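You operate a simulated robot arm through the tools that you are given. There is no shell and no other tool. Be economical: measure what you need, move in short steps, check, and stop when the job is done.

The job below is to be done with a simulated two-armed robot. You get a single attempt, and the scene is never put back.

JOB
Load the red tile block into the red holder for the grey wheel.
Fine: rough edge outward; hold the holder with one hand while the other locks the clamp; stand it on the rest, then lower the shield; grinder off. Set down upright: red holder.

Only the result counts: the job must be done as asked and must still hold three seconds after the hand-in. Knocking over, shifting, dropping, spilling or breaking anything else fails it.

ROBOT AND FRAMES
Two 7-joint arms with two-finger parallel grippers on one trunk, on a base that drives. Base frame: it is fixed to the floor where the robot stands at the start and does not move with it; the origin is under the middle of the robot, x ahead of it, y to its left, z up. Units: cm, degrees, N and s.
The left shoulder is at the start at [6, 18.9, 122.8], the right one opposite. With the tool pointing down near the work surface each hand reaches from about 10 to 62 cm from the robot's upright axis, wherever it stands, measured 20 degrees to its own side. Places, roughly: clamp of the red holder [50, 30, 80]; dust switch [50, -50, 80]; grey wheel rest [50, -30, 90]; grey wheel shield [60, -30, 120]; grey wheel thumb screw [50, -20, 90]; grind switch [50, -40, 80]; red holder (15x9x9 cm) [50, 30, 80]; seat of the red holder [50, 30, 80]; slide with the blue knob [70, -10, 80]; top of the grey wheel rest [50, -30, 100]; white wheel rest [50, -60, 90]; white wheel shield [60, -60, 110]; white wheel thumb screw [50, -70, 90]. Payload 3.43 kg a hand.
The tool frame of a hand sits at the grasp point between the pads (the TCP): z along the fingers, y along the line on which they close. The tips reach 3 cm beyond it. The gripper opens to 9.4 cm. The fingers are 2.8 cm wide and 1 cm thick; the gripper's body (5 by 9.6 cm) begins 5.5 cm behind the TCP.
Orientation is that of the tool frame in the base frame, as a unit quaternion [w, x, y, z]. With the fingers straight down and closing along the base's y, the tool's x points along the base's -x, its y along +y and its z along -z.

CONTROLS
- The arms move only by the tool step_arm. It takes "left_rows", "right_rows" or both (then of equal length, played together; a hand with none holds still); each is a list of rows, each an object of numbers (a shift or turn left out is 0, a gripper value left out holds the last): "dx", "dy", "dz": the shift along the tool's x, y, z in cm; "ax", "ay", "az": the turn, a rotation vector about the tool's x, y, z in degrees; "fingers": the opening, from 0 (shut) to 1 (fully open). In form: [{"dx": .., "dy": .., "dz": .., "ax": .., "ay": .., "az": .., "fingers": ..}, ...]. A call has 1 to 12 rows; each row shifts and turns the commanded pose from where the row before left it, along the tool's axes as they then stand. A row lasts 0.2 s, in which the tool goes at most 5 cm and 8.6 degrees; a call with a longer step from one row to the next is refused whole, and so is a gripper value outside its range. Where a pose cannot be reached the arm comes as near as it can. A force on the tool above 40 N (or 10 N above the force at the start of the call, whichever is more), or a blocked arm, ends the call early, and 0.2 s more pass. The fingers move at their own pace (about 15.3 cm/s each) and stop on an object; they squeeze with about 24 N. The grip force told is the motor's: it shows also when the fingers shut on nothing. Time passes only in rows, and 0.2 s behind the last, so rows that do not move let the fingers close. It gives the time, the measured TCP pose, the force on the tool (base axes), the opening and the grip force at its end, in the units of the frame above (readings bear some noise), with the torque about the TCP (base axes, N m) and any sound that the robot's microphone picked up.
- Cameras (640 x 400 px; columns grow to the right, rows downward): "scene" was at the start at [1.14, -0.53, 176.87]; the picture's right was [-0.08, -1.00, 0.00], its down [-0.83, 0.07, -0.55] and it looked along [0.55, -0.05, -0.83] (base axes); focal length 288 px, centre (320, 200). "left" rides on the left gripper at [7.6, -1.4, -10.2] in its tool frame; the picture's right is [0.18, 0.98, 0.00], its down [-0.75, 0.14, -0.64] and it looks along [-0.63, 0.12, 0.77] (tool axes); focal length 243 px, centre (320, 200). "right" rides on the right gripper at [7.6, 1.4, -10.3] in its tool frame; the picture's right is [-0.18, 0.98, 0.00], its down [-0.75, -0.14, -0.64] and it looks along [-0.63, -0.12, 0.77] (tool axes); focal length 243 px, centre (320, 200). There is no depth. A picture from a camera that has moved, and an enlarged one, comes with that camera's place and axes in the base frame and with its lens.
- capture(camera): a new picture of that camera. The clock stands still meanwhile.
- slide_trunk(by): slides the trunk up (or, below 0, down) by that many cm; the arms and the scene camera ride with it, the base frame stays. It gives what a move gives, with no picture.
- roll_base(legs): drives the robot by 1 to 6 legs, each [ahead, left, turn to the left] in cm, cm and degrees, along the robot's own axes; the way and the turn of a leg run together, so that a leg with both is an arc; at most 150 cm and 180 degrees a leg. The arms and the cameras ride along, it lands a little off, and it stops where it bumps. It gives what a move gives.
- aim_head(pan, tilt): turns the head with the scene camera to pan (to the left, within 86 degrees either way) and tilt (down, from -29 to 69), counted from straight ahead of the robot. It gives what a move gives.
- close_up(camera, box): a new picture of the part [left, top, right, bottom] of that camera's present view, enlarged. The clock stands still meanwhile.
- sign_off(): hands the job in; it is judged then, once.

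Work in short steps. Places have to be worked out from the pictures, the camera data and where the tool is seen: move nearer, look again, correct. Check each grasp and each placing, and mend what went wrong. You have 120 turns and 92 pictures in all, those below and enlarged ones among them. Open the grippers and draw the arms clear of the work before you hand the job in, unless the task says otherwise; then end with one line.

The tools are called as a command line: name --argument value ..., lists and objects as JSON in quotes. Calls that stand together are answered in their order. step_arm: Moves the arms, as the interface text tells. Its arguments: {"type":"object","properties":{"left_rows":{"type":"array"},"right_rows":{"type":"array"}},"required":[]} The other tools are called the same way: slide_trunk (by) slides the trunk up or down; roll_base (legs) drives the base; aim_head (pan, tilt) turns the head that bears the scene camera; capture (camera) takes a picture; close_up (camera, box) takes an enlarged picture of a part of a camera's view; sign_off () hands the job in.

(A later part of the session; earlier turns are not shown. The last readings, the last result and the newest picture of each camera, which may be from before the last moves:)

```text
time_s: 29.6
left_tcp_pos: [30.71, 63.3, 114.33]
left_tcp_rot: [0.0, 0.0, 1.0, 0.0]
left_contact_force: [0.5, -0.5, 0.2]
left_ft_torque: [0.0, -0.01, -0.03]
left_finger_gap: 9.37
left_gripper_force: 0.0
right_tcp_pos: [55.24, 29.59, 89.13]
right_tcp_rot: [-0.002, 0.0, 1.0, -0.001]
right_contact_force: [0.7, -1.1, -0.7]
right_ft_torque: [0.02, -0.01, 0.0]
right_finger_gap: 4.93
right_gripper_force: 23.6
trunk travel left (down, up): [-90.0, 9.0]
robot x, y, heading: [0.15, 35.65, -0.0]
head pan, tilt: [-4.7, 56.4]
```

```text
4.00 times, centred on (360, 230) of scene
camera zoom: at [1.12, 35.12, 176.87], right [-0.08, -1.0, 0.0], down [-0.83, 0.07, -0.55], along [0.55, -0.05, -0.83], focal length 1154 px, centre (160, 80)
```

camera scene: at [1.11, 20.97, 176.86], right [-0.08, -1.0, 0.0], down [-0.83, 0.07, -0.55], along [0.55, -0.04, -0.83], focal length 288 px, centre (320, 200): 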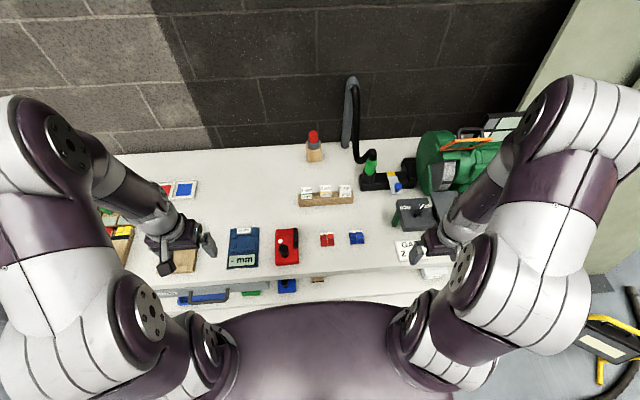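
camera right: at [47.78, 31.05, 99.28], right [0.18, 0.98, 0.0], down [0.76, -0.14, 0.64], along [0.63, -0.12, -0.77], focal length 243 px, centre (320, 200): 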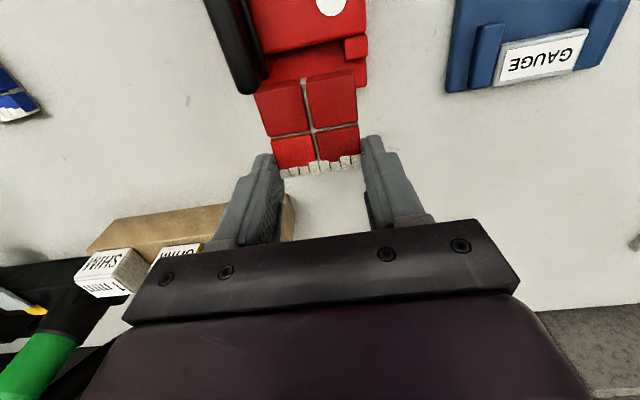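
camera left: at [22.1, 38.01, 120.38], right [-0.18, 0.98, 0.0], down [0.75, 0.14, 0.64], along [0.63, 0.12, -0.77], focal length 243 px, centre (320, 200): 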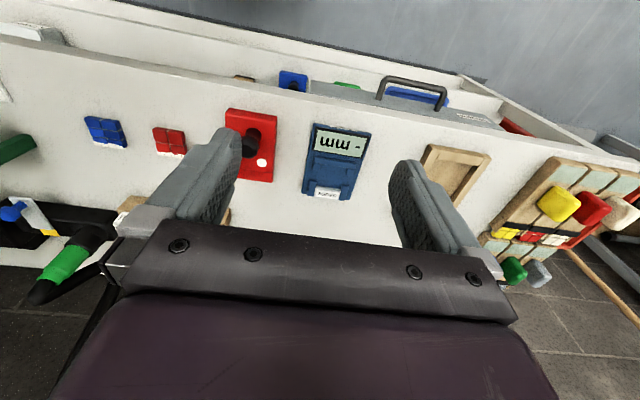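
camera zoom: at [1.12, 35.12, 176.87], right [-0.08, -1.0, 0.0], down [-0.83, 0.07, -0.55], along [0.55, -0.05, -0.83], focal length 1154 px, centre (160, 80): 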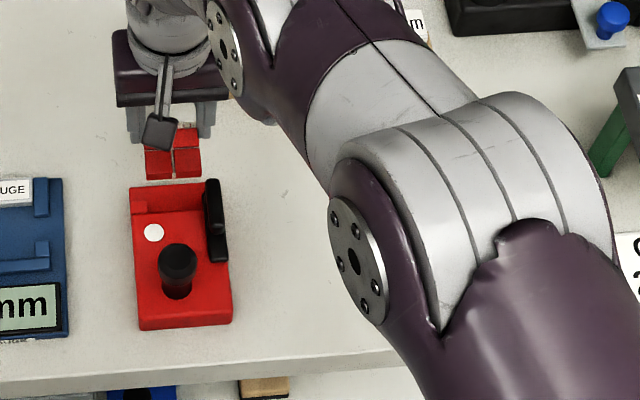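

Seat's left cheek inner face y≈32.1, cheek front x≈51.3; the lever slightly overhangs the slot, so I'll lower the tile just in front of the cheeks over the outer ledge and then slide it in. I go out to x≈56.8 and down to z≈83.6.

step_arm --right_rows '[{"dx": -1.6, "dy": -0.1}, {"dz": 2.8}, {"dz": 2.7}, {}]'

capture --camera "right"

```text
time_s: 30.6
left_tcp_pos: [30.82, 63.26, 114.33]
left_tcp_rot: [0.0, 0.0, 1.0, 0.0]
left_contact_force: [0.8, 0.5, 0.3]
left_ft_torque: [-0.02, 0.0, 0.02]
left_finger_gap: 9.4
left_gripper_force: 0.0
right_tcp_pos: [56.32, 29.36, 83.8]
right_tcp_rot: [-0.002, 0.0, 1.0, -0.001]
right_contact_force: [0.6, 0.1, -0.9]
right_ft_torque: [0.0, -0.03, 0.0]
right_finger_gap: 4.92
right_gripper_force: 24.2
right hand out of reach, approached as far as the arm can: row 3
trunk travel left (down, up): [-90.0, 9.0]
robot x, y, heading: [0.18, 35.81, 0.1]
head pan, tilt: [-4.7, 56.4]
```

```text
53 pictures are left
camera right: at [48.87, 30.74, 93.97], right [0.18, 0.98, 0.0], down [0.76, -0.14, 0.64], along [0.63, -0.12, -0.77], focal length 243 px, centre (320, 200)
```

right: 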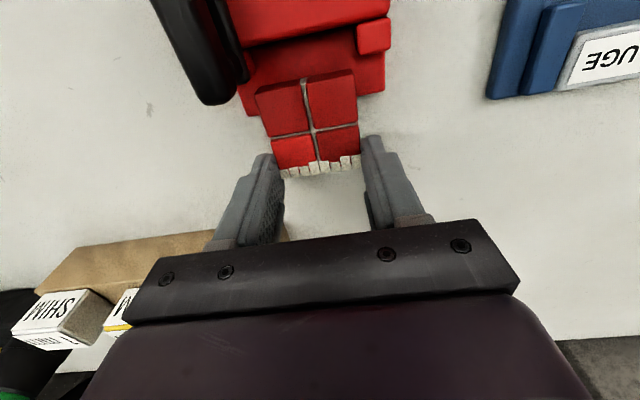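

Again at the reach edge. Lowering the trunk will bring the shoulder nearer the work: I raise the right hand 8 cm, then slide the trunk down 10 cm.

step_arm --right_rows '[{"dz": -4, "dx": 0.5}, {"dz": -4}, {"dz": -2}, {}]'

slide_trunk --by -10

```text
time_s: 31.6
left_tcp_pos: [30.8, 63.35, 114.22]
left_tcp_rot: [0.0, 0.0, 1.0, -0.001]
left_contact_force: [-0.3, -1.0, 0.6]
left_ft_torque: [-0.06, -0.01, 0.01]
left_finger_gap: 9.4
left_gripper_force: 0.1
right_tcp_pos: [56.01, 29.28, 93.72]
right_tcp_rot: [-0.002, 0.0, 1.0, -0.001]
right_contact_force: [0.3, 0.2, -1.2]
right_ft_torque: [0.02, -0.04, -0.01]
right_finger_gap: 4.94
right_gripper_force: 23.4
trunk travel left (down, up): [-90.0, 9.0]
robot x, y, heading: [-0.1, 35.47, -0.1]
head pan, tilt: [-4.7, 56.4]
```

```text
time_s: 33.0
left_tcp_pos: [30.71, 63.32, 104.32]
left_tcp_rot: [0.0, -0.001, 1.0, 0.0]
left_contact_force: [0.2, 0.1, -0.6]
left_ft_torque: [-0.04, -0.03, 0.0]
left_finger_gap: 9.41
left_gripper_force: 0.0
right_tcp_pos: [55.77, 29.24, 83.76]
right_tcp_rot: [-0.002, 0.0, 1.0, -0.001]
right_contact_force: [0.0, 0.6, -0.9]
right_ft_torque: [-0.01, -0.1, 0.01]
right_finger_gap: 5.1
right_gripper_force: 24.3
trunk travel left (down, up): [-80.0, 19.0]
robot x, y, heading: [-0.04, 35.53, 0.0]
head pan, tilt: [-4.7, 56.4]
```

The gap reading changed slightly to 5.1; I look to see whether the tile shifted.

capture --camera "right"

close_up --camera "right" --box '[220, 20, 412, 140]'

```text
52 pictures are left
camera right: at [48.31, 30.66, 94.0], right [0.18, 0.98, 0.0], down [0.76, -0.14, 0.64], along [0.63, -0.12, -0.77], focal length 243 px, centre (320, 200)
```

right: 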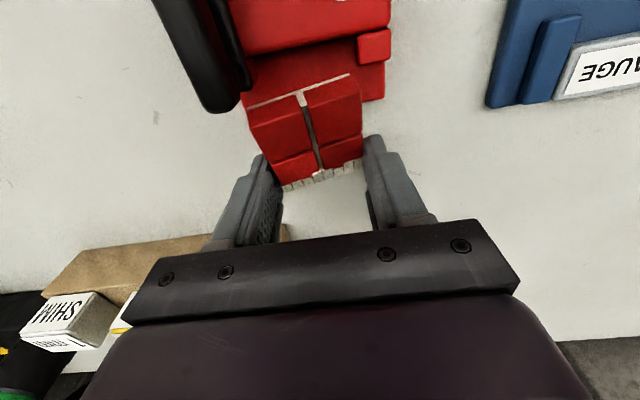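

```text
3.33 times, centred on (316, 80) of right
camera zoom: at [48.31, 30.66, 94.0], right [0.18, 0.98, 0.0], down [0.76, -0.14, 0.64], along [0.63, -0.12, -0.77], focal length 809 px, centre (333, 600)
```

zoom: 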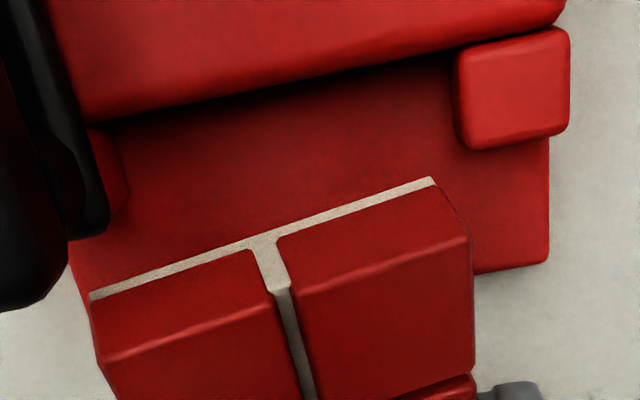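

The tile's inner edge touched the ledge and it pitched in the grip. I'll take it back to its original clear bench spot, let it settle flat and re-grip it a bit deeper.

step_arm --right_rows '[{"dz": -4}, {"dz": -3}, {"dx": 2, "dy": -3.8}, {"dx": 2, "dy": -3.8}, {"dx": 1.8, "dy": -3.8}, {"dy": -3.5}, {"dz": 3}, {"dz": 2.5}, {}]'

capture --camera "right"

```text
time_s: 35.0
left_tcp_pos: [30.66, 63.36, 104.33]
left_tcp_rot: [-0.001, 0.0, 1.0, -0.001]
left_contact_force: [-0.1, -0.2, -0.2]
left_ft_torque: [0.0, -0.05, 0.01]
left_finger_gap: 9.41
left_gripper_force: 0.0
right_tcp_pos: [50.07, 14.43, 85.04]
right_tcp_rot: [-0.001, 0.0, 1.0, 0.0]
right_contact_force: [0.2, -0.2, -1.4]
right_ft_torque: [-0.01, -0.05, 0.0]
right_finger_gap: 5.06
right_gripper_force: 24.1
trunk travel left (down, up): [-80.0, 19.0]
robot x, y, heading: [0.15, 35.36, -0.4]
head pan, tilt: [-4.7, 56.4]
```

```text
50 pictures are left
camera right: at [42.57, 15.87, 95.33], right [0.18, 0.98, 0.0], down [0.76, -0.14, 0.64], along [0.63, -0.12, -0.77], focal length 243 px, centre (320, 200)
```

right: 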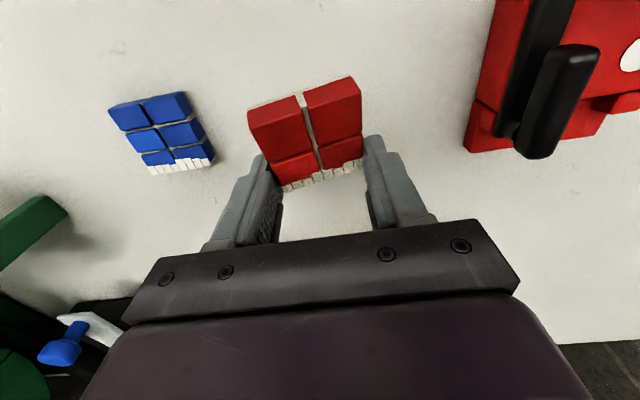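

I lower gently: the low rough end meets the bench first and levels the tile; then I open.

step_arm --right_rows '[{"dz": 1}, {"dz": 0.8}, {"dz": 0.7}, {"dz": 0.5}, {}]'

step_arm --right_rows '[{"fingers": 0.58}, {"fingers": 0.62}, {"fingers": 0.78}, {}]'

capture --camera "right"

```text
time_s: 36.2
left_tcp_pos: [30.84, 63.22, 104.35]
left_tcp_rot: [0.0, 0.0, 1.0, 0.0]
left_contact_force: [-0.3, 0.4, -0.2]
left_ft_torque: [-0.03, 0.0, -0.02]
left_finger_gap: 9.4
left_gripper_force: 0.1
right_tcp_pos: [50.12, 14.55, 82.36]
right_tcp_rot: [-0.002, 0.001, 1.0, 0.0]
right_contact_force: [-0.2, -0.3, -1.4]
right_ft_torque: [-0.01, -0.02, -0.01]
right_finger_gap: 5.08
right_gripper_force: 23.6
trunk travel left (down, up): [-80.0, 19.0]
robot x, y, heading: [0.29, 35.39, 0.0]
head pan, tilt: [-4.7, 56.4]
```

```text
time_s: 37.2
left_tcp_pos: [30.77, 63.34, 104.31]
left_tcp_rot: [0.0, 0.0, 1.0, -0.001]
left_contact_force: [-0.7, -0.6, -0.5]
left_ft_torque: [0.01, 0.0, 0.01]
left_finger_gap: 9.39
left_gripper_force: 0.1
right_tcp_pos: [50.08, 14.33, 82.3]
right_tcp_rot: [-0.001, 0.0, 1.0, 0.0]
right_contact_force: [0.2, 0.1, -1.3]
right_ft_torque: [-0.01, -0.01, -0.01]
right_finger_gap: 7.32
right_gripper_force: 0.0
trunk travel left (down, up): [-80.0, 19.0]
robot x, y, heading: [0.13, 35.61, -0.1]
head pan, tilt: [-4.7, 56.4]
```

```text
49 pictures are left
camera right: at [42.61, 15.78, 92.55], right [0.18, 0.98, 0.0], down [0.76, -0.14, 0.64], along [0.63, -0.12, -0.77], focal length 243 px, centre (320, 200)
```

right: 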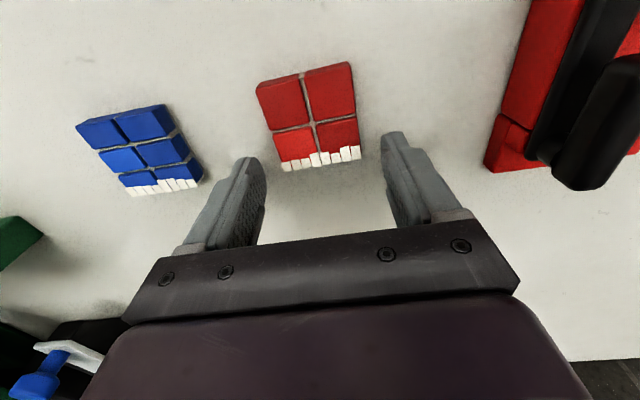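

The tile lies flat again. I lower to 0.3 cm above the bench and re-grip.

step_arm --right_rows '[{"dz": 0.6}, {"dz": 0.45, "dx": 0.15}, {"fingers": 0.2}, {"fingers": 0.2}, {"fingers": 0.2}, {}]'

step_arm --right_rows '[{"dz": -1}, {"dz": -3}, {"dz": -3}, {}]'

capture --camera "right"

```text
time_s: 38.6
left_tcp_pos: [30.8, 63.29, 104.14]
left_tcp_rot: [0.0, 0.0, 1.0, 0.001]
left_contact_force: [-0.3, -1.1, -0.1]
left_ft_torque: [0.0, 0.0, -0.02]
left_finger_gap: 9.39
left_gripper_force: 0.0
right_tcp_pos: [49.94, 14.3, 81.34]
right_tcp_rot: [-0.002, 0.0, 1.0, 0.0]
right_contact_force: [1.3, -1.5, 1.5]
right_ft_torque: [-0.02, 0.04, 0.02]
right_finger_gap: 4.94
right_gripper_force: 24.3
trunk travel left (down, up): [-80.0, 19.0]
robot x, y, heading: [0.37, 35.7, -0.1]
head pan, tilt: [-4.7, 56.4]
```

```text
time_s: 39.6
left_tcp_pos: [30.87, 63.23, 104.24]
left_tcp_rot: [0.001, 0.0, 1.0, 0.001]
left_contact_force: [-0.3, 0.6, 0.4]
left_ft_torque: [-0.01, 0.03, 0.0]
left_finger_gap: 9.39
left_gripper_force: 0.0
right_tcp_pos: [49.82, 14.21, 88.08]
right_tcp_rot: [-0.003, 0.0, 1.0, 0.0]
right_contact_force: [0.3, 0.5, -1.3]
right_ft_torque: [-0.01, -0.01, 0.01]
right_finger_gap: 4.93
right_gripper_force: 24.3
trunk travel left (down, up): [-80.0, 19.0]
robot x, y, heading: [-0.02, 35.74, -0.2]
head pan, tilt: [-4.7, 56.4]
```

```text
48 pictures are left
camera right: at [42.43, 15.64, 98.4], right [0.18, 0.98, 0.0], down [0.76, -0.14, 0.64], along [0.63, -0.12, -0.77], focal length 243 px, centre (320, 200)
```

right: 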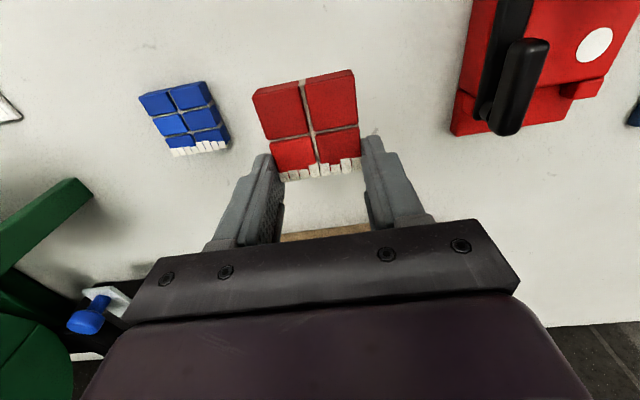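

Good grip, tile level (bottom 3.4 cm under the TCP). Ledge top I now put at z≈79.4 and wall at x≈49.9. I carry it out to x≈57, y≈29.5 staying at z 88.

step_arm --right_rows '[{"dx": -3.5}, {"dx": -3.5}, {"dy": 4}, {"dy": 4}, {"dy": 4}, {"dy": 3.3}, {}]'

capture --camera "right"

```text
time_s: 41.2
left_tcp_pos: [30.73, 63.24, 104.27]
left_tcp_rot: [0.0, 0.0, 1.0, 0.0]
left_contact_force: [0.2, 0.9, -0.7]
left_ft_torque: [0.04, -0.02, 0.02]
left_finger_gap: 9.41
left_gripper_force: 0.0
right_tcp_pos: [57.24, 29.65, 88.19]
right_tcp_rot: [-0.001, 0.0, 1.0, 0.0]
right_contact_force: [0.2, -1.1, -1.0]
right_ft_torque: [0.04, -0.04, -0.02]
right_finger_gap: 4.93
right_gripper_force: 23.8
trunk travel left (down, up): [-80.0, 19.0]
robot x, y, heading: [-0.16, 35.54, -0.1]
head pan, tilt: [-4.7, 56.4]
```

```text
47 pictures are left
camera right: at [49.64, 31.03, 98.46], right [0.18, 0.98, 0.0], down [0.76, -0.14, 0.64], along [0.63, -0.12, -0.77], focal length 243 px, centre (320, 200)
```

right: 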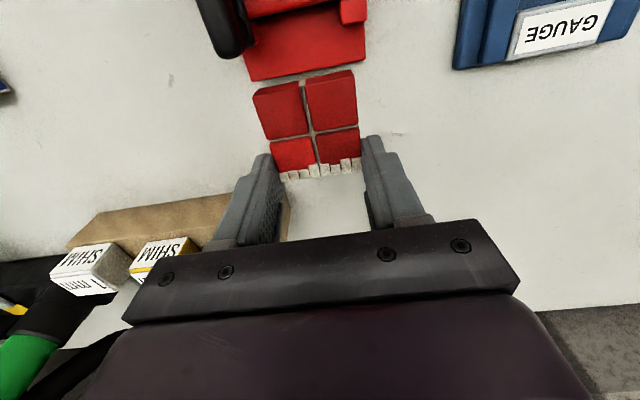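

Reach is fine now. I lower to z≈84 and slide in to just before the cheeks, then check the lateral alignment.

step_arm --right_rows '[{"dz": 2.2}, {"dz": 2, "dy": -0.1}, {"dx": 1}, {}]'

close_up --camera "right" --box '[220, 0, 412, 120]'

```text
time_s: 42.2
left_tcp_pos: [30.84, 63.23, 104.37]
left_tcp_rot: [0.0, 0.0, 1.0, 0.001]
left_contact_force: [0.5, -0.5, 0.4]
left_ft_torque: [-0.02, -0.01, 0.03]
left_finger_gap: 9.4
left_gripper_force: 0.2
right_tcp_pos: [56.04, 29.61, 83.88]
right_tcp_rot: [-0.002, 0.001, 1.0, 0.0]
right_contact_force: [-0.1, 0.2, -0.7]
right_ft_torque: [-0.01, 0.0, 0.04]
right_finger_gap: 4.94
right_gripper_force: 24.0
trunk travel left (down, up): [-80.0, 19.0]
robot x, y, heading: [-0.02, 35.86, 0.2]
head pan, tilt: [-4.7, 56.4]
```

```text
3.33 times, centred on (316, 60) of right
camera zoom: at [48.51, 31.0, 94.24], right [0.18, 0.98, 0.0], down [0.76, -0.14, 0.64], along [0.63, -0.12, -0.77], focal length 809 px, centre (333, 667)
```

zoom: 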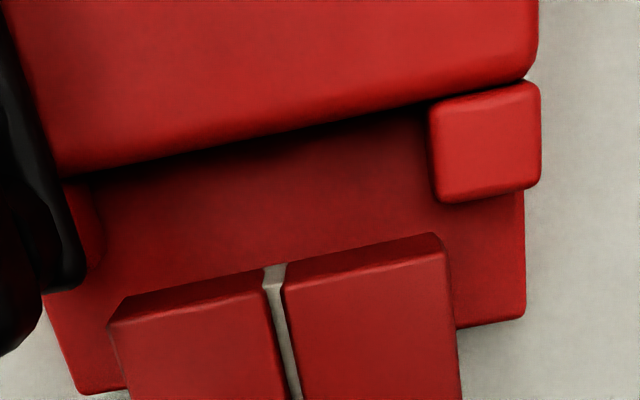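

Slot inner faces at y≈26.8 and 32.15, so I centre at 29.46, lower 0.6 and slide in towards the wall.

step_arm --right_rows '[{"dy": -0.15}, {"dz": 0.6}, {"dx": 0.5}, {"dx": 0.5}, {"dx": 0.3}, {}]'

close_up --camera "right" --box '[220, 0, 412, 120]'

```text
time_s: 43.6
left_tcp_pos: [30.78, 63.28, 104.31]
left_tcp_rot: [0.0, 0.0, 1.0, 0.0]
left_contact_force: [0.1, -0.5, 0.7]
left_ft_torque: [0.01, 0.04, 0.01]
left_finger_gap: 9.39
left_gripper_force: 0.1
right_tcp_pos: [54.56, 29.32, 83.43]
right_tcp_rot: [-0.002, 0.0, 1.0, 0.0]
right_contact_force: [-0.4, 0.3, -1.1]
right_ft_torque: [0.06, -0.03, -0.05]
right_finger_gap: 4.93
right_gripper_force: 24.3
trunk travel left (down, up): [-80.0, 19.0]
robot x, y, heading: [-0.01, 35.3, -0.0]
head pan, tilt: [-4.7, 56.4]
```

```text
3.33 times, centred on (316, 60) of right
camera zoom: at [47.11, 30.79, 93.66], right [0.18, 0.98, 0.0], down [0.76, -0.14, 0.64], along [0.63, -0.12, -0.77], focal length 809 px, centre (333, 667)
```

zoom: 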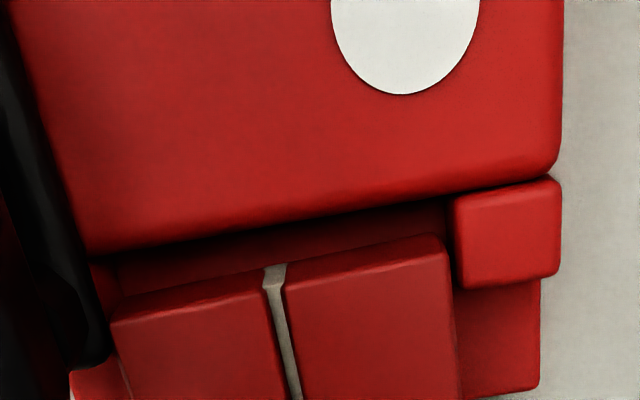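

The tile is between the cheeks with no contact. I push a little further in, then lower in small steps until it bears on the ledge.

step_arm --right_rows '[{"dx": 0.4}, {"dz": 0.25}, {"dz": 0.15}, {}]'

close_up --camera "right" --box '[220, 0, 412, 120]'

```text
time_s: 44.6
left_tcp_pos: [30.71, 63.35, 104.39]
left_tcp_rot: [0.0, 0.0, 1.0, 0.0]
left_contact_force: [-0.8, 0.3, 0.0]
left_ft_torque: [0.01, -0.02, 0.04]
left_finger_gap: 9.38
left_gripper_force: 0.3
right_tcp_pos: [54.29, 29.43, 83.02]
right_tcp_rot: [-0.002, 0.0, 1.0, -0.001]
right_contact_force: [-1.3, -0.8, -1.2]
right_ft_torque: [0.02, -0.05, 0.0]
right_finger_gap: 4.91
right_gripper_force: 24.3
trunk travel left (down, up): [-80.0, 19.0]
robot x, y, heading: [-0.03, 35.55, -0.0]
head pan, tilt: [-4.7, 56.4]
```

```text
3.33 times, centred on (316, 60) of right
camera zoom: at [46.8, 30.78, 93.29], right [0.18, 0.98, 0.0], down [0.76, -0.14, 0.64], along [0.63, -0.12, -0.77], focal length 809 px, centre (333, 667)
```

zoom: 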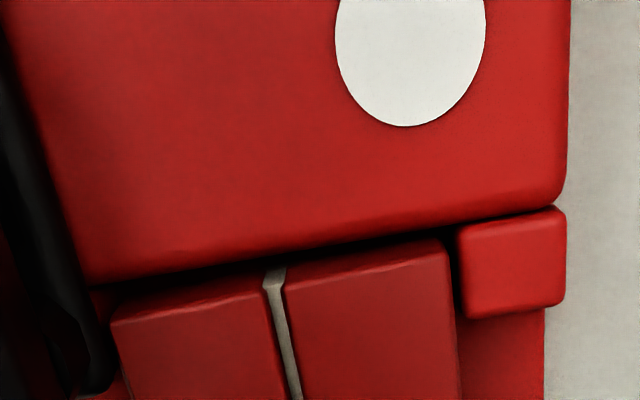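

Nearly at the wall. I lower another few millimetres and nudge back until contact.

step_arm --right_rows '[{"dz": 0.2}, {}]'

step_arm --right_rows '[{"dz": 0.2}, {"dx": 0.2}, {}]'

close_up --camera "right" --box '[220, 0, 412, 120]'

```text
time_s: 45.2
left_tcp_pos: [30.75, 63.28, 104.34]
left_tcp_rot: [0.0, 0.0, 1.0, 0.001]
left_contact_force: [0.4, -0.1, 0.0]
left_ft_torque: [-0.05, -0.02, -0.02]
left_finger_gap: 9.4
left_gripper_force: 0.1
right_tcp_pos: [54.23, 29.48, 82.81]
right_tcp_rot: [-0.002, 0.0, 1.0, 0.0]
right_contact_force: [0.2, -0.3, -1.4]
right_ft_torque: [0.03, -0.03, -0.02]
right_finger_gap: 4.93
right_gripper_force: 24.4
trunk travel left (down, up): [-80.0, 19.0]
robot x, y, heading: [-0.07, 35.68, -0.0]
head pan, tilt: [-4.7, 56.4]
```

```text
time_s: 46.0
left_tcp_pos: [30.8, 63.36, 104.31]
left_tcp_rot: [0.0, 0.0, 1.0, 0.0]
left_contact_force: [-0.1, 0.4, -0.6]
left_ft_torque: [-0.01, -0.01, 0.0]
left_finger_gap: 9.39
left_gripper_force: 0.0
right_tcp_pos: [54.14, 29.49, 82.65]
right_tcp_rot: [-0.002, 0.0, 1.0, -0.001]
right_contact_force: [2.9, -0.3, 1.7]
right_ft_torque: [0.01, 0.05, -0.01]
right_finger_gap: 4.92
right_gripper_force: 23.6
trunk travel left (down, up): [-80.0, 19.0]
robot x, y, heading: [0.28, 35.68, -0.0]
head pan, tilt: [-4.7, 56.4]
```

```text
3.33 times, centred on (316, 60) of right
camera zoom: at [46.6, 30.81, 92.91], right [0.18, 0.98, 0.0], down [0.76, -0.14, 0.64], along [0.63, -0.12, -0.77], focal length 809 px, centre (333, 667)
```

zoom: 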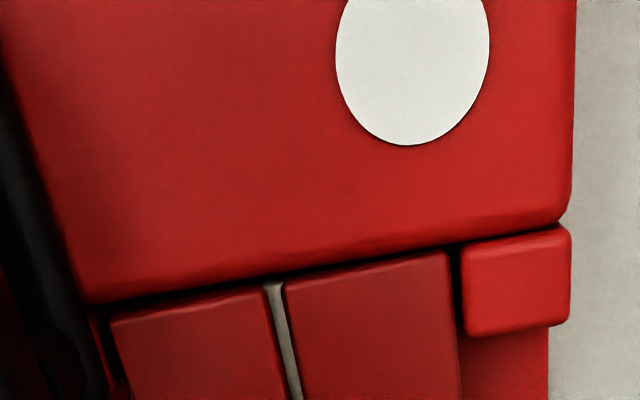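

Light contact both downward and against the wall: seated. I release slightly and lift the hand straight up.

step_arm --right_rows '[{"fingers": 0.6}, {"fingers": 0.65}, {"dz": -1}, {"dz": -3}, {"dz": -4}, {"dx": 3, "dz": -3}, {"dx": 4}, {"dx": 3}, {}]'

capture --camera "right"

close_up --camera "right" --box '[230, 90, 422, 210]'

```text
time_s: 48.0
left_tcp_pos: [30.75, 63.33, 104.36]
left_tcp_rot: [0.0, 0.0, 1.0, 0.0]
left_contact_force: [0.8, 0.4, 0.8]
left_ft_torque: [-0.04, -0.02, 0.0]
left_finger_gap: 9.42
left_gripper_force: 0.1
right_tcp_pos: [43.89, 29.59, 93.42]
right_tcp_rot: [-0.001, 0.0, 1.0, 0.0]
right_contact_force: [-0.5, -0.5, -0.4]
right_ft_torque: [0.01, 0.01, 0.04]
right_finger_gap: 6.1
right_gripper_force: 0.1
trunk travel left (down, up): [-80.0, 19.0]
robot x, y, heading: [0.12, 35.24, -0.1]
head pan, tilt: [-4.7, 56.4]
```

```text
42 pictures are left
camera right: at [36.43, 30.84, 103.7], right [0.18, 0.98, 0.0], down [0.76, -0.14, 0.64], along [0.63, -0.12, -0.77], focal length 243 px, centre (320, 200)
```

right: 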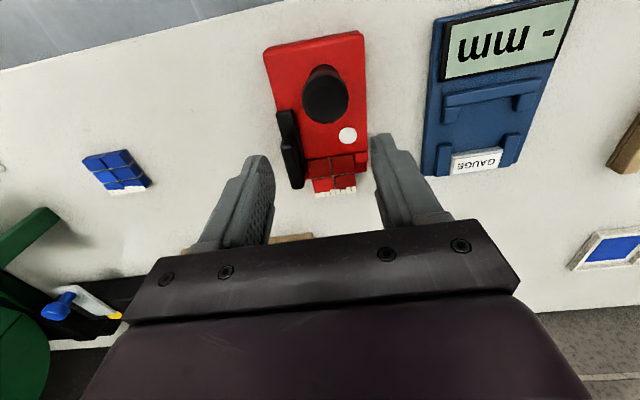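

```text
3.33 times, centred on (326, 150) of right
camera zoom: at [36.43, 30.84, 103.7], right [0.18, 0.98, 0.0], down [0.76, -0.14, 0.64], along [0.63, -0.12, -0.77], focal length 809 px, centre (300, 367)
```

zoom: 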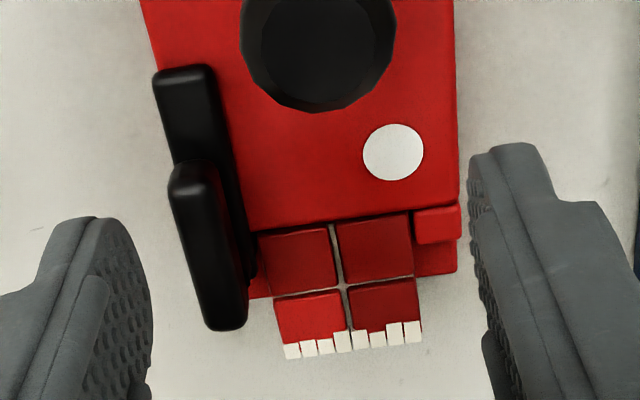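

Tile is squarely seated, rough edge outward. Now I stage the right hand beside the clamp: move to the lever's outer side, close the fingers, and yaw 90° so its camera stays clear of the left hand.

step_arm --right_rows '[{"dy": -4, "dx": -1.5, "fingers": 0}, {"dy": -4, "dx": -1.5}, {"dy": -4.5, "dx": -1}, {}]'

step_arm --right_rows '[{"az": -8.2}, {"az": -8.2}, {"az": -8.2}, {"az": -8.2}, {"az": -8.2}, {"az": -8.2}, {"az": -8.2}, {"az": -8.2}, {"az": -8.2}, {"az": -8.2}, {"az": -8}, {}]'

step_arm --left_rows '[{"dy": -4.5}, {"dy": -4.5}, {"dy": -4.5}, {"dy": -4.5}, {"dy": -4.5}, {"dy": -4.5}, {"dy": -4.5}, {}]' --right_rows '[{"ay": -8}, {"ay": -8}, {"ay": -8}, {"ay": -8}, {"ay": -8}, {}, {}, {}]'

```text
time_s: 49.0
left_tcp_pos: [30.78, 63.2, 104.26]
left_tcp_rot: [0.0, 0.001, 1.0, 0.0]
left_contact_force: [-0.1, 0.1, 0.1]
left_ft_torque: [-0.02, 0.01, -0.01]
left_finger_gap: 9.39
left_gripper_force: 0.0
right_tcp_pos: [47.78, 16.69, 93.7]
right_tcp_rot: [-0.002, 0.0, 1.0, 0.0]
right_contact_force: [-0.4, -0.5, 0.0]
right_ft_torque: [-0.01, 0.0, -0.02]
right_finger_gap: 0.0
right_gripper_force: 23.9
trunk travel left (down, up): [-80.0, 19.0]
robot x, y, heading: [0.04, 36.01, 0.0]
head pan, tilt: [-4.7, 56.4]
```

```text
time_s: 51.6
left_tcp_pos: [30.9, 63.37, 104.28]
left_tcp_rot: [0.0, 0.001, 1.0, 0.0]
left_contact_force: [0.6, 0.4, 0.7]
left_ft_torque: [0.02, 0.0, 0.0]
left_finger_gap: 9.38
left_gripper_force: 0.1
right_tcp_pos: [48.15, 16.85, 93.68]
right_tcp_rot: [0.001, 0.708, -0.706, -0.001]
right_contact_force: [-0.3, 0.0, -0.3]
right_ft_torque: [-0.01, 0.05, 0.03]
right_finger_gap: 0.01
right_gripper_force: 23.6
trunk travel left (down, up): [-80.0, 19.0]
robot x, y, heading: [0.06, 35.95, -0.2]
head pan, tilt: [-4.7, 56.4]
```

```text
time_s: 53.4
left_tcp_pos: [30.74, 31.8, 104.4]
left_tcp_rot: [0.0, 0.0, 1.0, 0.0]
left_contact_force: [0.1, -0.4, -0.3]
left_ft_torque: [-0.03, 0.01, -0.02]
left_finger_gap: 9.4
left_gripper_force: 0.0
right_tcp_pos: [48.14, 17.04, 93.69]
right_tcp_rot: [0.24, -0.664, 0.665, 0.242]
right_contact_force: [0.3, 0.5, -0.8]
right_ft_torque: [0.02, 0.02, 0.01]
right_finger_gap: 0.0
right_gripper_force: 24.4
trunk travel left (down, up): [-80.0, 19.0]
robot x, y, heading: [0.34, 35.57, -0.1]
head pan, tilt: [-4.7, 56.4]
```

Now the left hand: move above the knob (≈42.2, 30.0) and lean back 20° so its body is clear of the right hand, then check.

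step_arm --left_rows '[{"dx": -3.5, "dy": -0.6, "dz": 2}, {"dx": -4, "dy": -0.6, "dz": 2}, {"dx": -4, "dy": -0.6, "dz": 2}, {"dz": 3.2}, {"ay": -8}, {"ay": -8}, {"ay": -4}, {}]'

capture --camera "left"

capture --camera "right"

```text
time_s: 55.2
left_tcp_pos: [42.23, 29.98, 95.08]
left_tcp_rot: [0.174, 0.0, 0.985, -0.001]
left_contact_force: [-0.6, 0.7, 0.3]
left_ft_torque: [-0.01, -0.01, -0.01]
left_finger_gap: 9.4
left_gripper_force: 0.0
right_tcp_pos: [48.08, 16.88, 93.64]
right_tcp_rot: [0.241, -0.664, 0.665, 0.244]
right_contact_force: [-0.3, -0.5, 1.1]
right_ft_torque: [-0.01, -0.01, 0.0]
right_finger_gap: 0.0
right_gripper_force: 24.6
trunk travel left (down, up): [-80.0, 19.0]
robot x, y, heading: [0.5, 35.66, 0.1]
head pan, tilt: [-4.7, 56.4]
```

```text
40 pictures are left
camera left: at [31.34, 28.52, 102.11], right [-0.17, 0.98, -0.06], down [0.49, 0.14, 0.86], along [0.86, 0.12, -0.5], focal length 243 px, centre (320, 200)
```

left: 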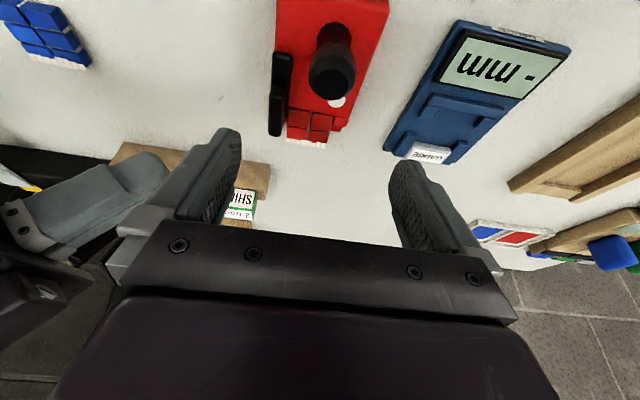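

```text
39 pictures are left
camera right: at [46.75, 4.44, 96.56], right [-0.98, 0.14, 0.12], down [0.14, 0.17, 0.98], along [0.12, 0.98, -0.18], focal length 243 px, centre (320, 200)
```

right: 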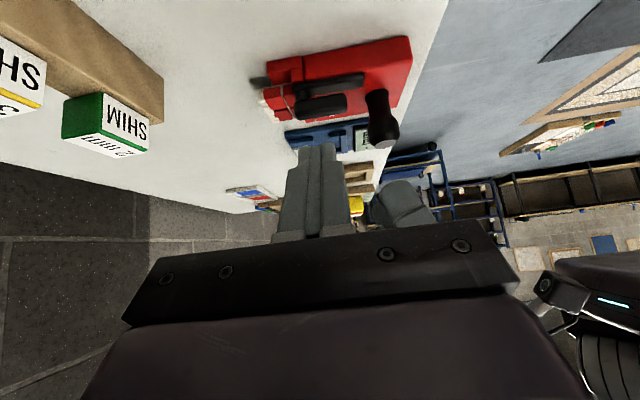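

Knob located near (41.9, 30.05). I descend the left hand onto it with open fingers and then close.

step_arm --left_rows '[{"dz": 3.04, "dx": 1.29}, {"dz": 3.04, "dx": 1.29}, {"dz": 3.0, "dx": 1.28, "dy": 0.05}, {}]'

capture --camera "left"

```text
time_s: 56.2
left_tcp_pos: [41.61, 29.94, 85.39]
left_tcp_rot: [0.173, 0.0, 0.985, 0.0]
left_contact_force: [-0.6, 0.0, -0.6]
left_ft_torque: [0.01, -0.01, 0.0]
left_finger_gap: 9.39
left_gripper_force: 0.0
right_tcp_pos: [47.98, 16.9, 93.68]
right_tcp_rot: [0.24, -0.664, 0.665, 0.243]
right_contact_force: [-0.7, -0.4, 0.1]
right_ft_torque: [-0.02, 0.01, 0.01]
right_finger_gap: 0.0
right_gripper_force: 24.4
trunk travel left (down, up): [-80.0, 19.0]
robot x, y, heading: [-0.35, 35.35, -0.2]
head pan, tilt: [-4.7, 56.4]
```

```text
38 pictures are left
camera left: at [30.71, 28.5, 92.42], right [-0.17, 0.98, -0.06], down [0.49, 0.14, 0.86], along [0.85, 0.12, -0.51], focal length 243 px, centre (320, 200)
```

left: 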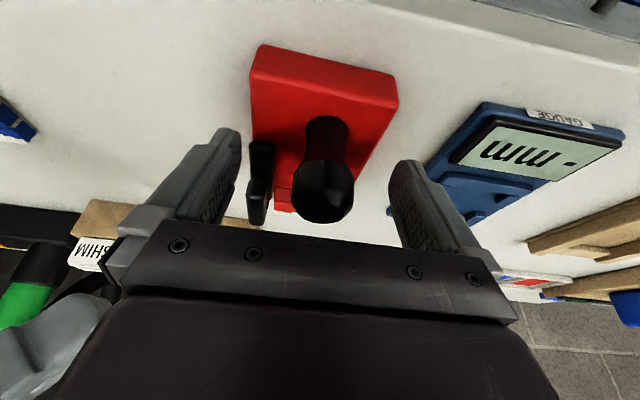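

The knob sits between the pads at TCP depth. I lower 0.5 cm and close the left gripper.

step_arm --left_rows '[{"dz": 0.47, "dx": 0.17}, {"fingers": 0.4}, {"fingers": 0.2}, {"fingers": 0.1}, {}]'

capture --camera "left"

```text
time_s: 57.4
left_tcp_pos: [41.53, 30.08, 84.81]
left_tcp_rot: [0.174, 0.0, 0.985, 0.0]
left_contact_force: [2.3, -0.6, 1.2]
left_ft_torque: [0.04, -0.06, -0.04]
left_finger_gap: 3.45
left_gripper_force: 23.7
right_tcp_pos: [48.1, 16.92, 93.68]
right_tcp_rot: [0.241, -0.663, 0.666, 0.243]
right_contact_force: [-0.1, 0.9, 0.0]
right_ft_torque: [-0.02, 0.0, -0.03]
right_finger_gap: 0.0
right_gripper_force: 23.9
trunk travel left (down, up): [-80.0, 19.0]
robot x, y, heading: [-0.12, 35.74, -0.0]
head pan, tilt: [-4.7, 56.4]
```

```text
37 pictures are left
camera left: at [30.78, 28.49, 91.88], right [-0.17, 0.98, -0.06], down [0.49, 0.14, 0.86], along [0.86, 0.12, -0.5], focal length 243 px, centre (320, 200)
```

left: 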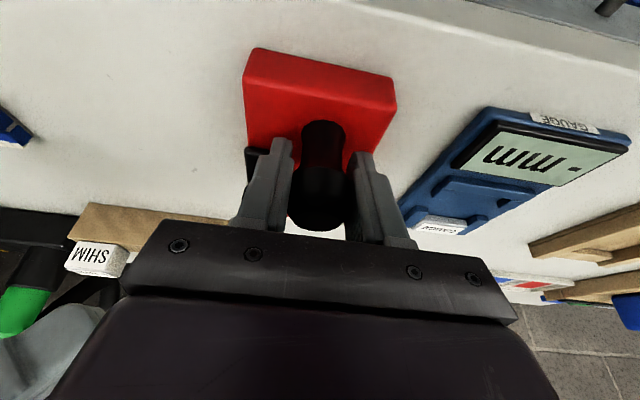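

The left hand holds the knob (3.45 cm). Now the right fingertips go down to just outside the lever's tail (x≈47.5, y≈24.5, z≈84).

step_arm --right_rows '[{"dz": 3.16, "dx": 0.65, "dy": 0.2}, {"dz": 3.16, "dx": 0.65, "dy": 0.2}, {"dz": 3.1, "dx": 0.63, "dy": 0.2}, {}]'

capture --camera "right"

close_up --camera "right" --box '[220, 90, 412, 210]'

```text
time_s: 58.4
left_tcp_pos: [41.67, 30.0, 84.89]
left_tcp_rot: [0.173, 0.001, 0.985, 0.0]
left_contact_force: [-0.7, 0.1, 0.2]
left_ft_torque: [0.01, 0.04, 0.02]
left_finger_gap: 3.43
left_gripper_force: 24.0
right_tcp_pos: [47.49, 21.37, 85.38]
right_tcp_rot: [0.24, -0.665, 0.665, 0.242]
right_contact_force: [-0.4, 0.0, -0.2]
right_ft_torque: [0.01, -0.03, 0.0]
right_finger_gap: 0.0
right_gripper_force: 23.8
trunk travel left (down, up): [-80.0, 19.0]
robot x, y, heading: [0.03, 35.63, -0.1]
head pan, tilt: [-4.7, 56.4]
```

```text
36 pictures are left
camera right: at [46.12, 9.0, 88.24], right [-0.98, 0.14, 0.12], down [0.14, 0.17, 0.98], along [0.12, 0.98, -0.18], focal length 243 px, centre (320, 200)
```

right: 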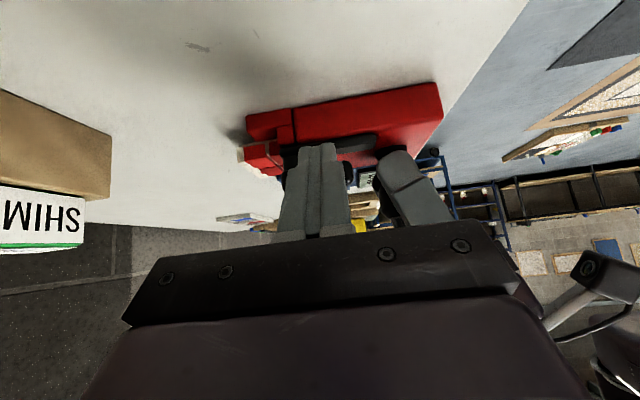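

```text
3.33 times, centred on (316, 150) of right
camera zoom: at [46.12, 9.0, 88.24], right [-0.98, 0.14, 0.12], down [0.14, 0.17, 0.98], along [0.12, 0.98, -0.18], focal length 809 px, centre (333, 367)
```

zoom: 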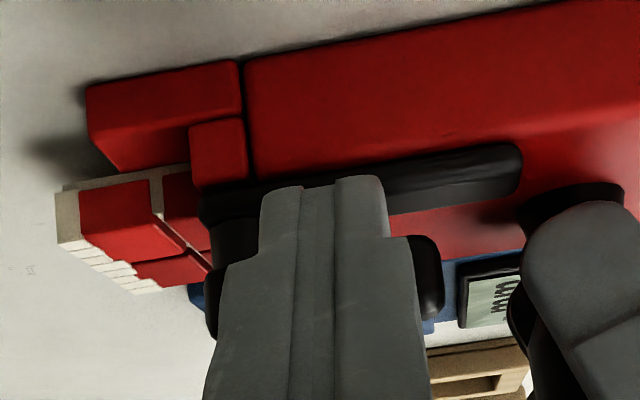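

Fingers stand outside the lever's tail half. I push gently in +y by 2 cm and watch forces on both hands.

step_arm --right_rows '[{"dz": 0.32, "dx": -0.38}, {"dz": 0.32, "dx": -0.38}, {"dz": 0.32, "dx": -0.38}, {"dz": 0.32, "dx": -0.38}, {}]'

close_up --camera "right" --box '[220, 90, 412, 210]'

```text
time_s: 59.6
left_tcp_pos: [41.64, 29.95, 84.83]
left_tcp_rot: [0.174, 0.001, 0.985, 0.0]
left_contact_force: [-0.3, 0.2, 0.8]
left_ft_torque: [0.18, 0.2, -0.07]
left_finger_gap: 3.37
left_gripper_force: 23.8
right_tcp_pos: [47.54, 23.55, 85.11]
right_tcp_rot: [-0.24, 0.665, -0.664, -0.243]
right_contact_force: [-0.2, 0.1, 0.7]
right_ft_torque: [-0.02, -0.02, -0.01]
right_finger_gap: 0.0
right_gripper_force: 23.9
trunk travel left (down, up): [-80.0, 19.0]
robot x, y, heading: [0.02, 35.82, -0.2]
head pan, tilt: [-4.7, 56.4]
```

```text
3.33 times, centred on (316, 150) of right
camera zoom: at [46.19, 11.01, 88.15], right [-0.98, 0.14, 0.12], down [0.14, 0.16, 0.98], along [0.12, 0.98, -0.18], focal length 809 px, centre (333, 367)
```

zoom: 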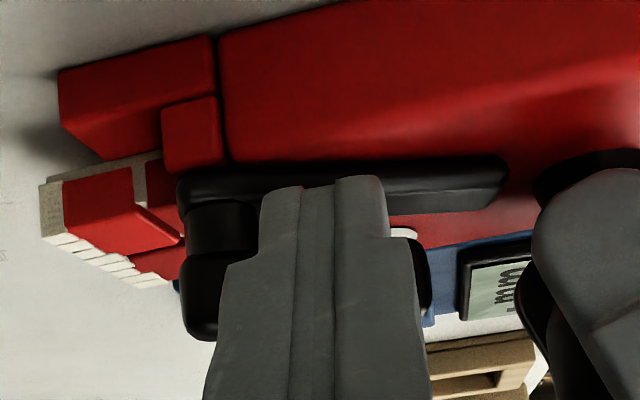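

Little force yet. I push on another 2 cm.

step_arm --right_rows '[{"dz": 0.32, "dx": -0.38}, {"dz": 0.32, "dx": -0.38}, {"dz": 0.32, "dx": -0.38}, {"dz": 0.32, "dx": -0.38}, {}]'

close_up --camera "right" --box '[220, 90, 412, 210]'

```text
time_s: 60.8
left_tcp_pos: [41.6, 29.96, 84.95]
left_tcp_rot: [0.174, -0.001, 0.985, 0.0]
left_contact_force: [0.2, 2.1, 3.1]
left_ft_torque: [0.17, 0.12, 0.04]
left_finger_gap: 3.32
left_gripper_force: 24.0
right_tcp_pos: [47.46, 25.55, 85.15]
right_tcp_rot: [0.24, -0.664, 0.665, 0.244]
right_contact_force: [-0.2, -0.3, 0.0]
right_ft_torque: [0.01, 0.02, 0.06]
right_finger_gap: 0.0
right_gripper_force: 24.0
trunk travel left (down, up): [-80.0, 19.0]
robot x, y, heading: [-0.34, 35.68, 0.0]
head pan, tilt: [-4.7, 56.4]
```

```text
3.33 times, centred on (316, 150) of right
camera zoom: at [46.06, 12.98, 88.08], right [-0.98, 0.14, 0.12], down [0.15, 0.17, 0.98], along [0.12, 0.98, -0.18], focal length 809 px, centre (333, 367)
```

zoom: 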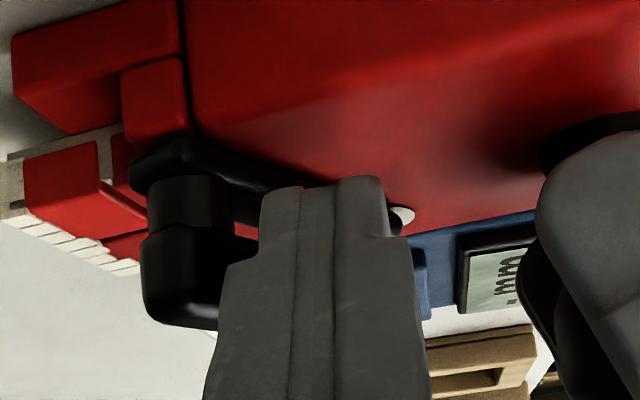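

The whole lever swings about the post toward the tile — the right motion. I now push on in an arc (+x with a bit of +y).

step_arm --right_rows '[{"dz": 0.32, "dx": -0.38, "dy": -0.3}, {"dz": 0.32, "dx": -0.38, "dy": -0.4}, {"dy": -0.4}, {"dy": -0.4}, {}]'

close_up --camera "right" --box '[200, 70, 440, 220]'

```text
time_s: 62.0
left_tcp_pos: [41.74, 29.87, 85.1]
left_tcp_rot: [0.176, 0.0, 0.984, -0.001]
left_contact_force: [38.7, -3.8, -9.2]
left_ft_torque: [0.06, 0.35, 0.0]
left_finger_gap: 3.35
left_gripper_force: 24.2
right_tcp_pos: [48.62, 26.44, 85.0]
right_tcp_rot: [0.238, -0.664, 0.664, 0.247]
right_contact_force: [-37.7, 2.8, 8.9]
right_ft_torque: [0.22, 0.37, 1.04]
right_finger_gap: 0.0
right_gripper_force: 24.0
trunk travel left (down, up): [-80.0, 19.0]
robot x, y, heading: [0.05, 35.4, -0.2]
head pan, tilt: [-4.7, 56.4]
```

```text
2.67 times, centred on (320, 145) of right
camera zoom: at [47.35, 14.03, 87.93], right [-0.98, 0.14, 0.13], down [0.15, 0.16, 0.97], along [0.11, 0.98, -0.18], focal length 647 px, centre (320, 347)
```

zoom: 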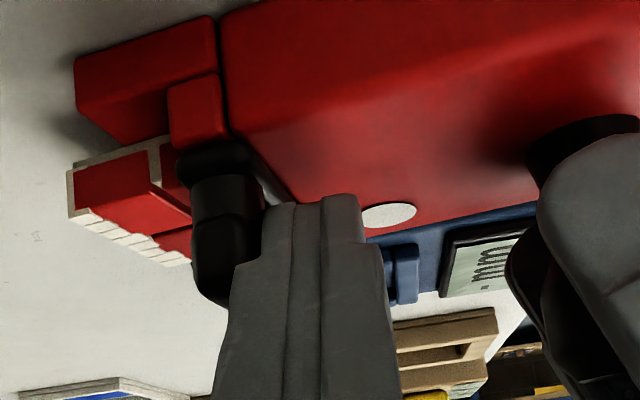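

Force rose to 38 N: likely the end stop. I back off, raise the right hand, and look at the lever from the scene camera.

step_arm --right_rows '[{"dy": 0.5}, {"dy": 0.5}, {"dz": -2.3, "dx": -1.9}, {"dz": -2.3, "dx": -1.9}, {"dz": -1, "dx": 3}, {"dz": -2, "dx": 3}, {}]'

close_up --camera "scene" --box '[270, 170, 430, 270]'

capture --camera "right"

```text
time_s: 63.6
left_tcp_pos: [41.57, 30.0, 84.9]
left_tcp_rot: [0.173, 0.0, 0.985, 0.0]
left_contact_force: [1.2, -0.3, 17.7]
left_ft_torque: [-0.19, -0.05, -0.09]
left_finger_gap: 3.35
left_gripper_force: 24.2
right_tcp_pos: [47.86, 19.77, 89.7]
right_tcp_rot: [0.242, -0.664, 0.664, 0.243]
right_contact_force: [0.1, 0.6, 1.0]
right_ft_torque: [-0.04, -0.03, -0.02]
right_finger_gap: 0.0
right_gripper_force: 24.3
trunk travel left (down, up): [-80.0, 19.0]
robot x, y, heading: [-0.21, 35.75, -0.4]
head pan, tilt: [-4.7, 56.4]
```

```text
4.00 times, centred on (350, 220) of scene
camera zoom: at [0.93, 35.14, 166.86], right [-0.08, -1.0, 0.0], down [-0.83, 0.07, -0.55], along [0.55, -0.05, -0.83], focal length 1154 px, centre (200, 120)
```

zoom: 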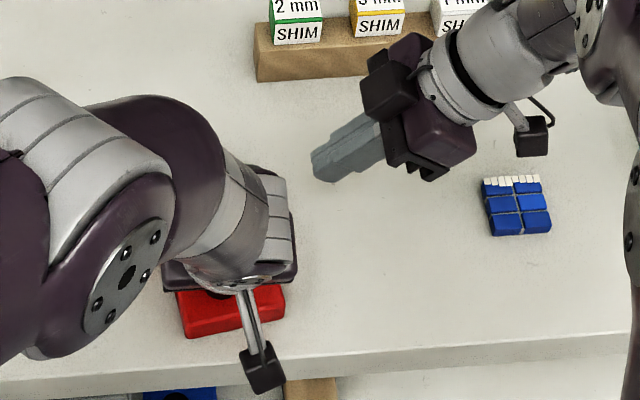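

```text
30 pictures are left
camera right: at [46.54, 7.25, 92.63], right [-0.98, 0.14, 0.12], down [0.14, 0.17, 0.98], along [0.12, 0.98, -0.18], focal length 243 px, centre (320, 200)
```

right: 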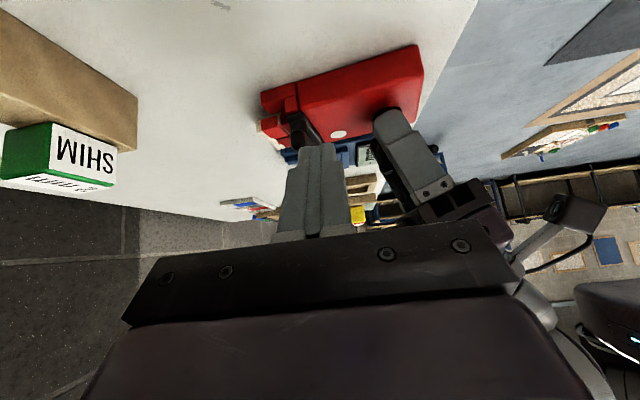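

I enlarge the lever area in this view.

close_up --camera "right" --box '[240, 60, 400, 160]'

```text
4.00 times, centred on (320, 110) of right
camera zoom: at [46.54, 7.25, 92.63], right [-0.98, 0.14, 0.12], down [0.14, 0.17, 0.98], along [0.12, 0.98, -0.18], focal length 970 px, centre (320, 560)
```

zoom: 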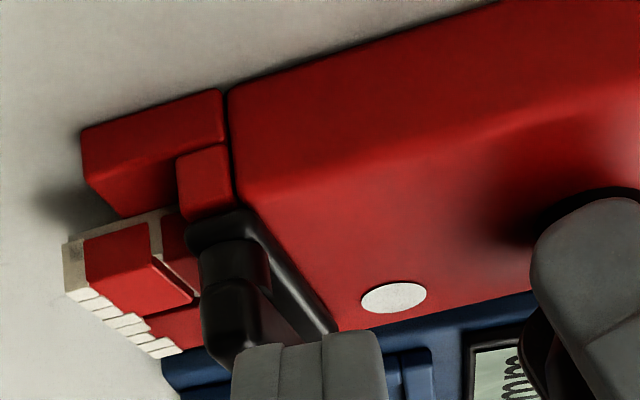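

The holder swung about 10° in the grip during the push, and relative to it the lever now stands a full 90° across the tile: closed against its stop. I lift the holder 2 cm with the left hand and look.

step_arm --left_rows '[{"dz": -0.47, "dx": -0.17}, {"dz": -0.7, "dx": -0.26}, {"dz": -0.7, "dx": -0.26}, {}]'

close_up --camera "right" --box '[240, 50, 440, 175]'

```text
time_s: 64.6
left_tcp_pos: [41.83, 29.92, 86.88]
left_tcp_rot: [0.172, 0.0, 0.985, 0.001]
left_contact_force: [0.3, -0.8, -3.9]
left_ft_torque: [0.0, 0.22, 0.02]
left_finger_gap: 3.37
left_gripper_force: 23.8
right_tcp_pos: [48.01, 19.72, 89.66]
right_tcp_rot: [0.241, -0.664, 0.665, 0.243]
right_contact_force: [0.1, -0.5, 0.0]
right_ft_torque: [0.02, 0.02, 0.0]
right_finger_gap: 0.0
right_gripper_force: 23.8
trunk travel left (down, up): [-80.0, 19.0]
robot x, y, heading: [-0.14, 35.6, 0.1]
head pan, tilt: [-4.7, 56.4]
```

```text
3.20 times, centred on (340, 112) of right
camera zoom: at [46.67, 7.25, 92.54], right [-0.98, 0.14, 0.12], down [0.15, 0.17, 0.98], along [0.12, 0.98, -0.18], focal length 776 px, centre (256, 480)
```

zoom: 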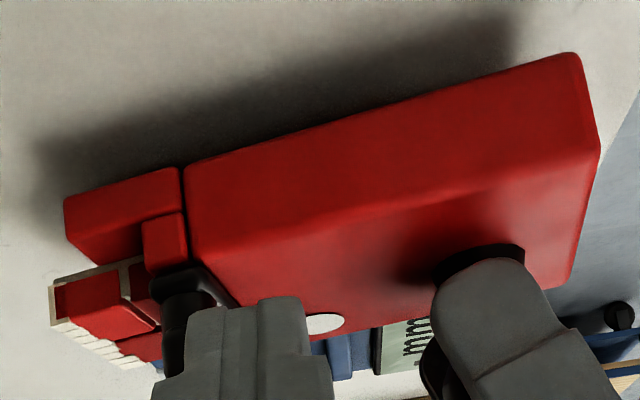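

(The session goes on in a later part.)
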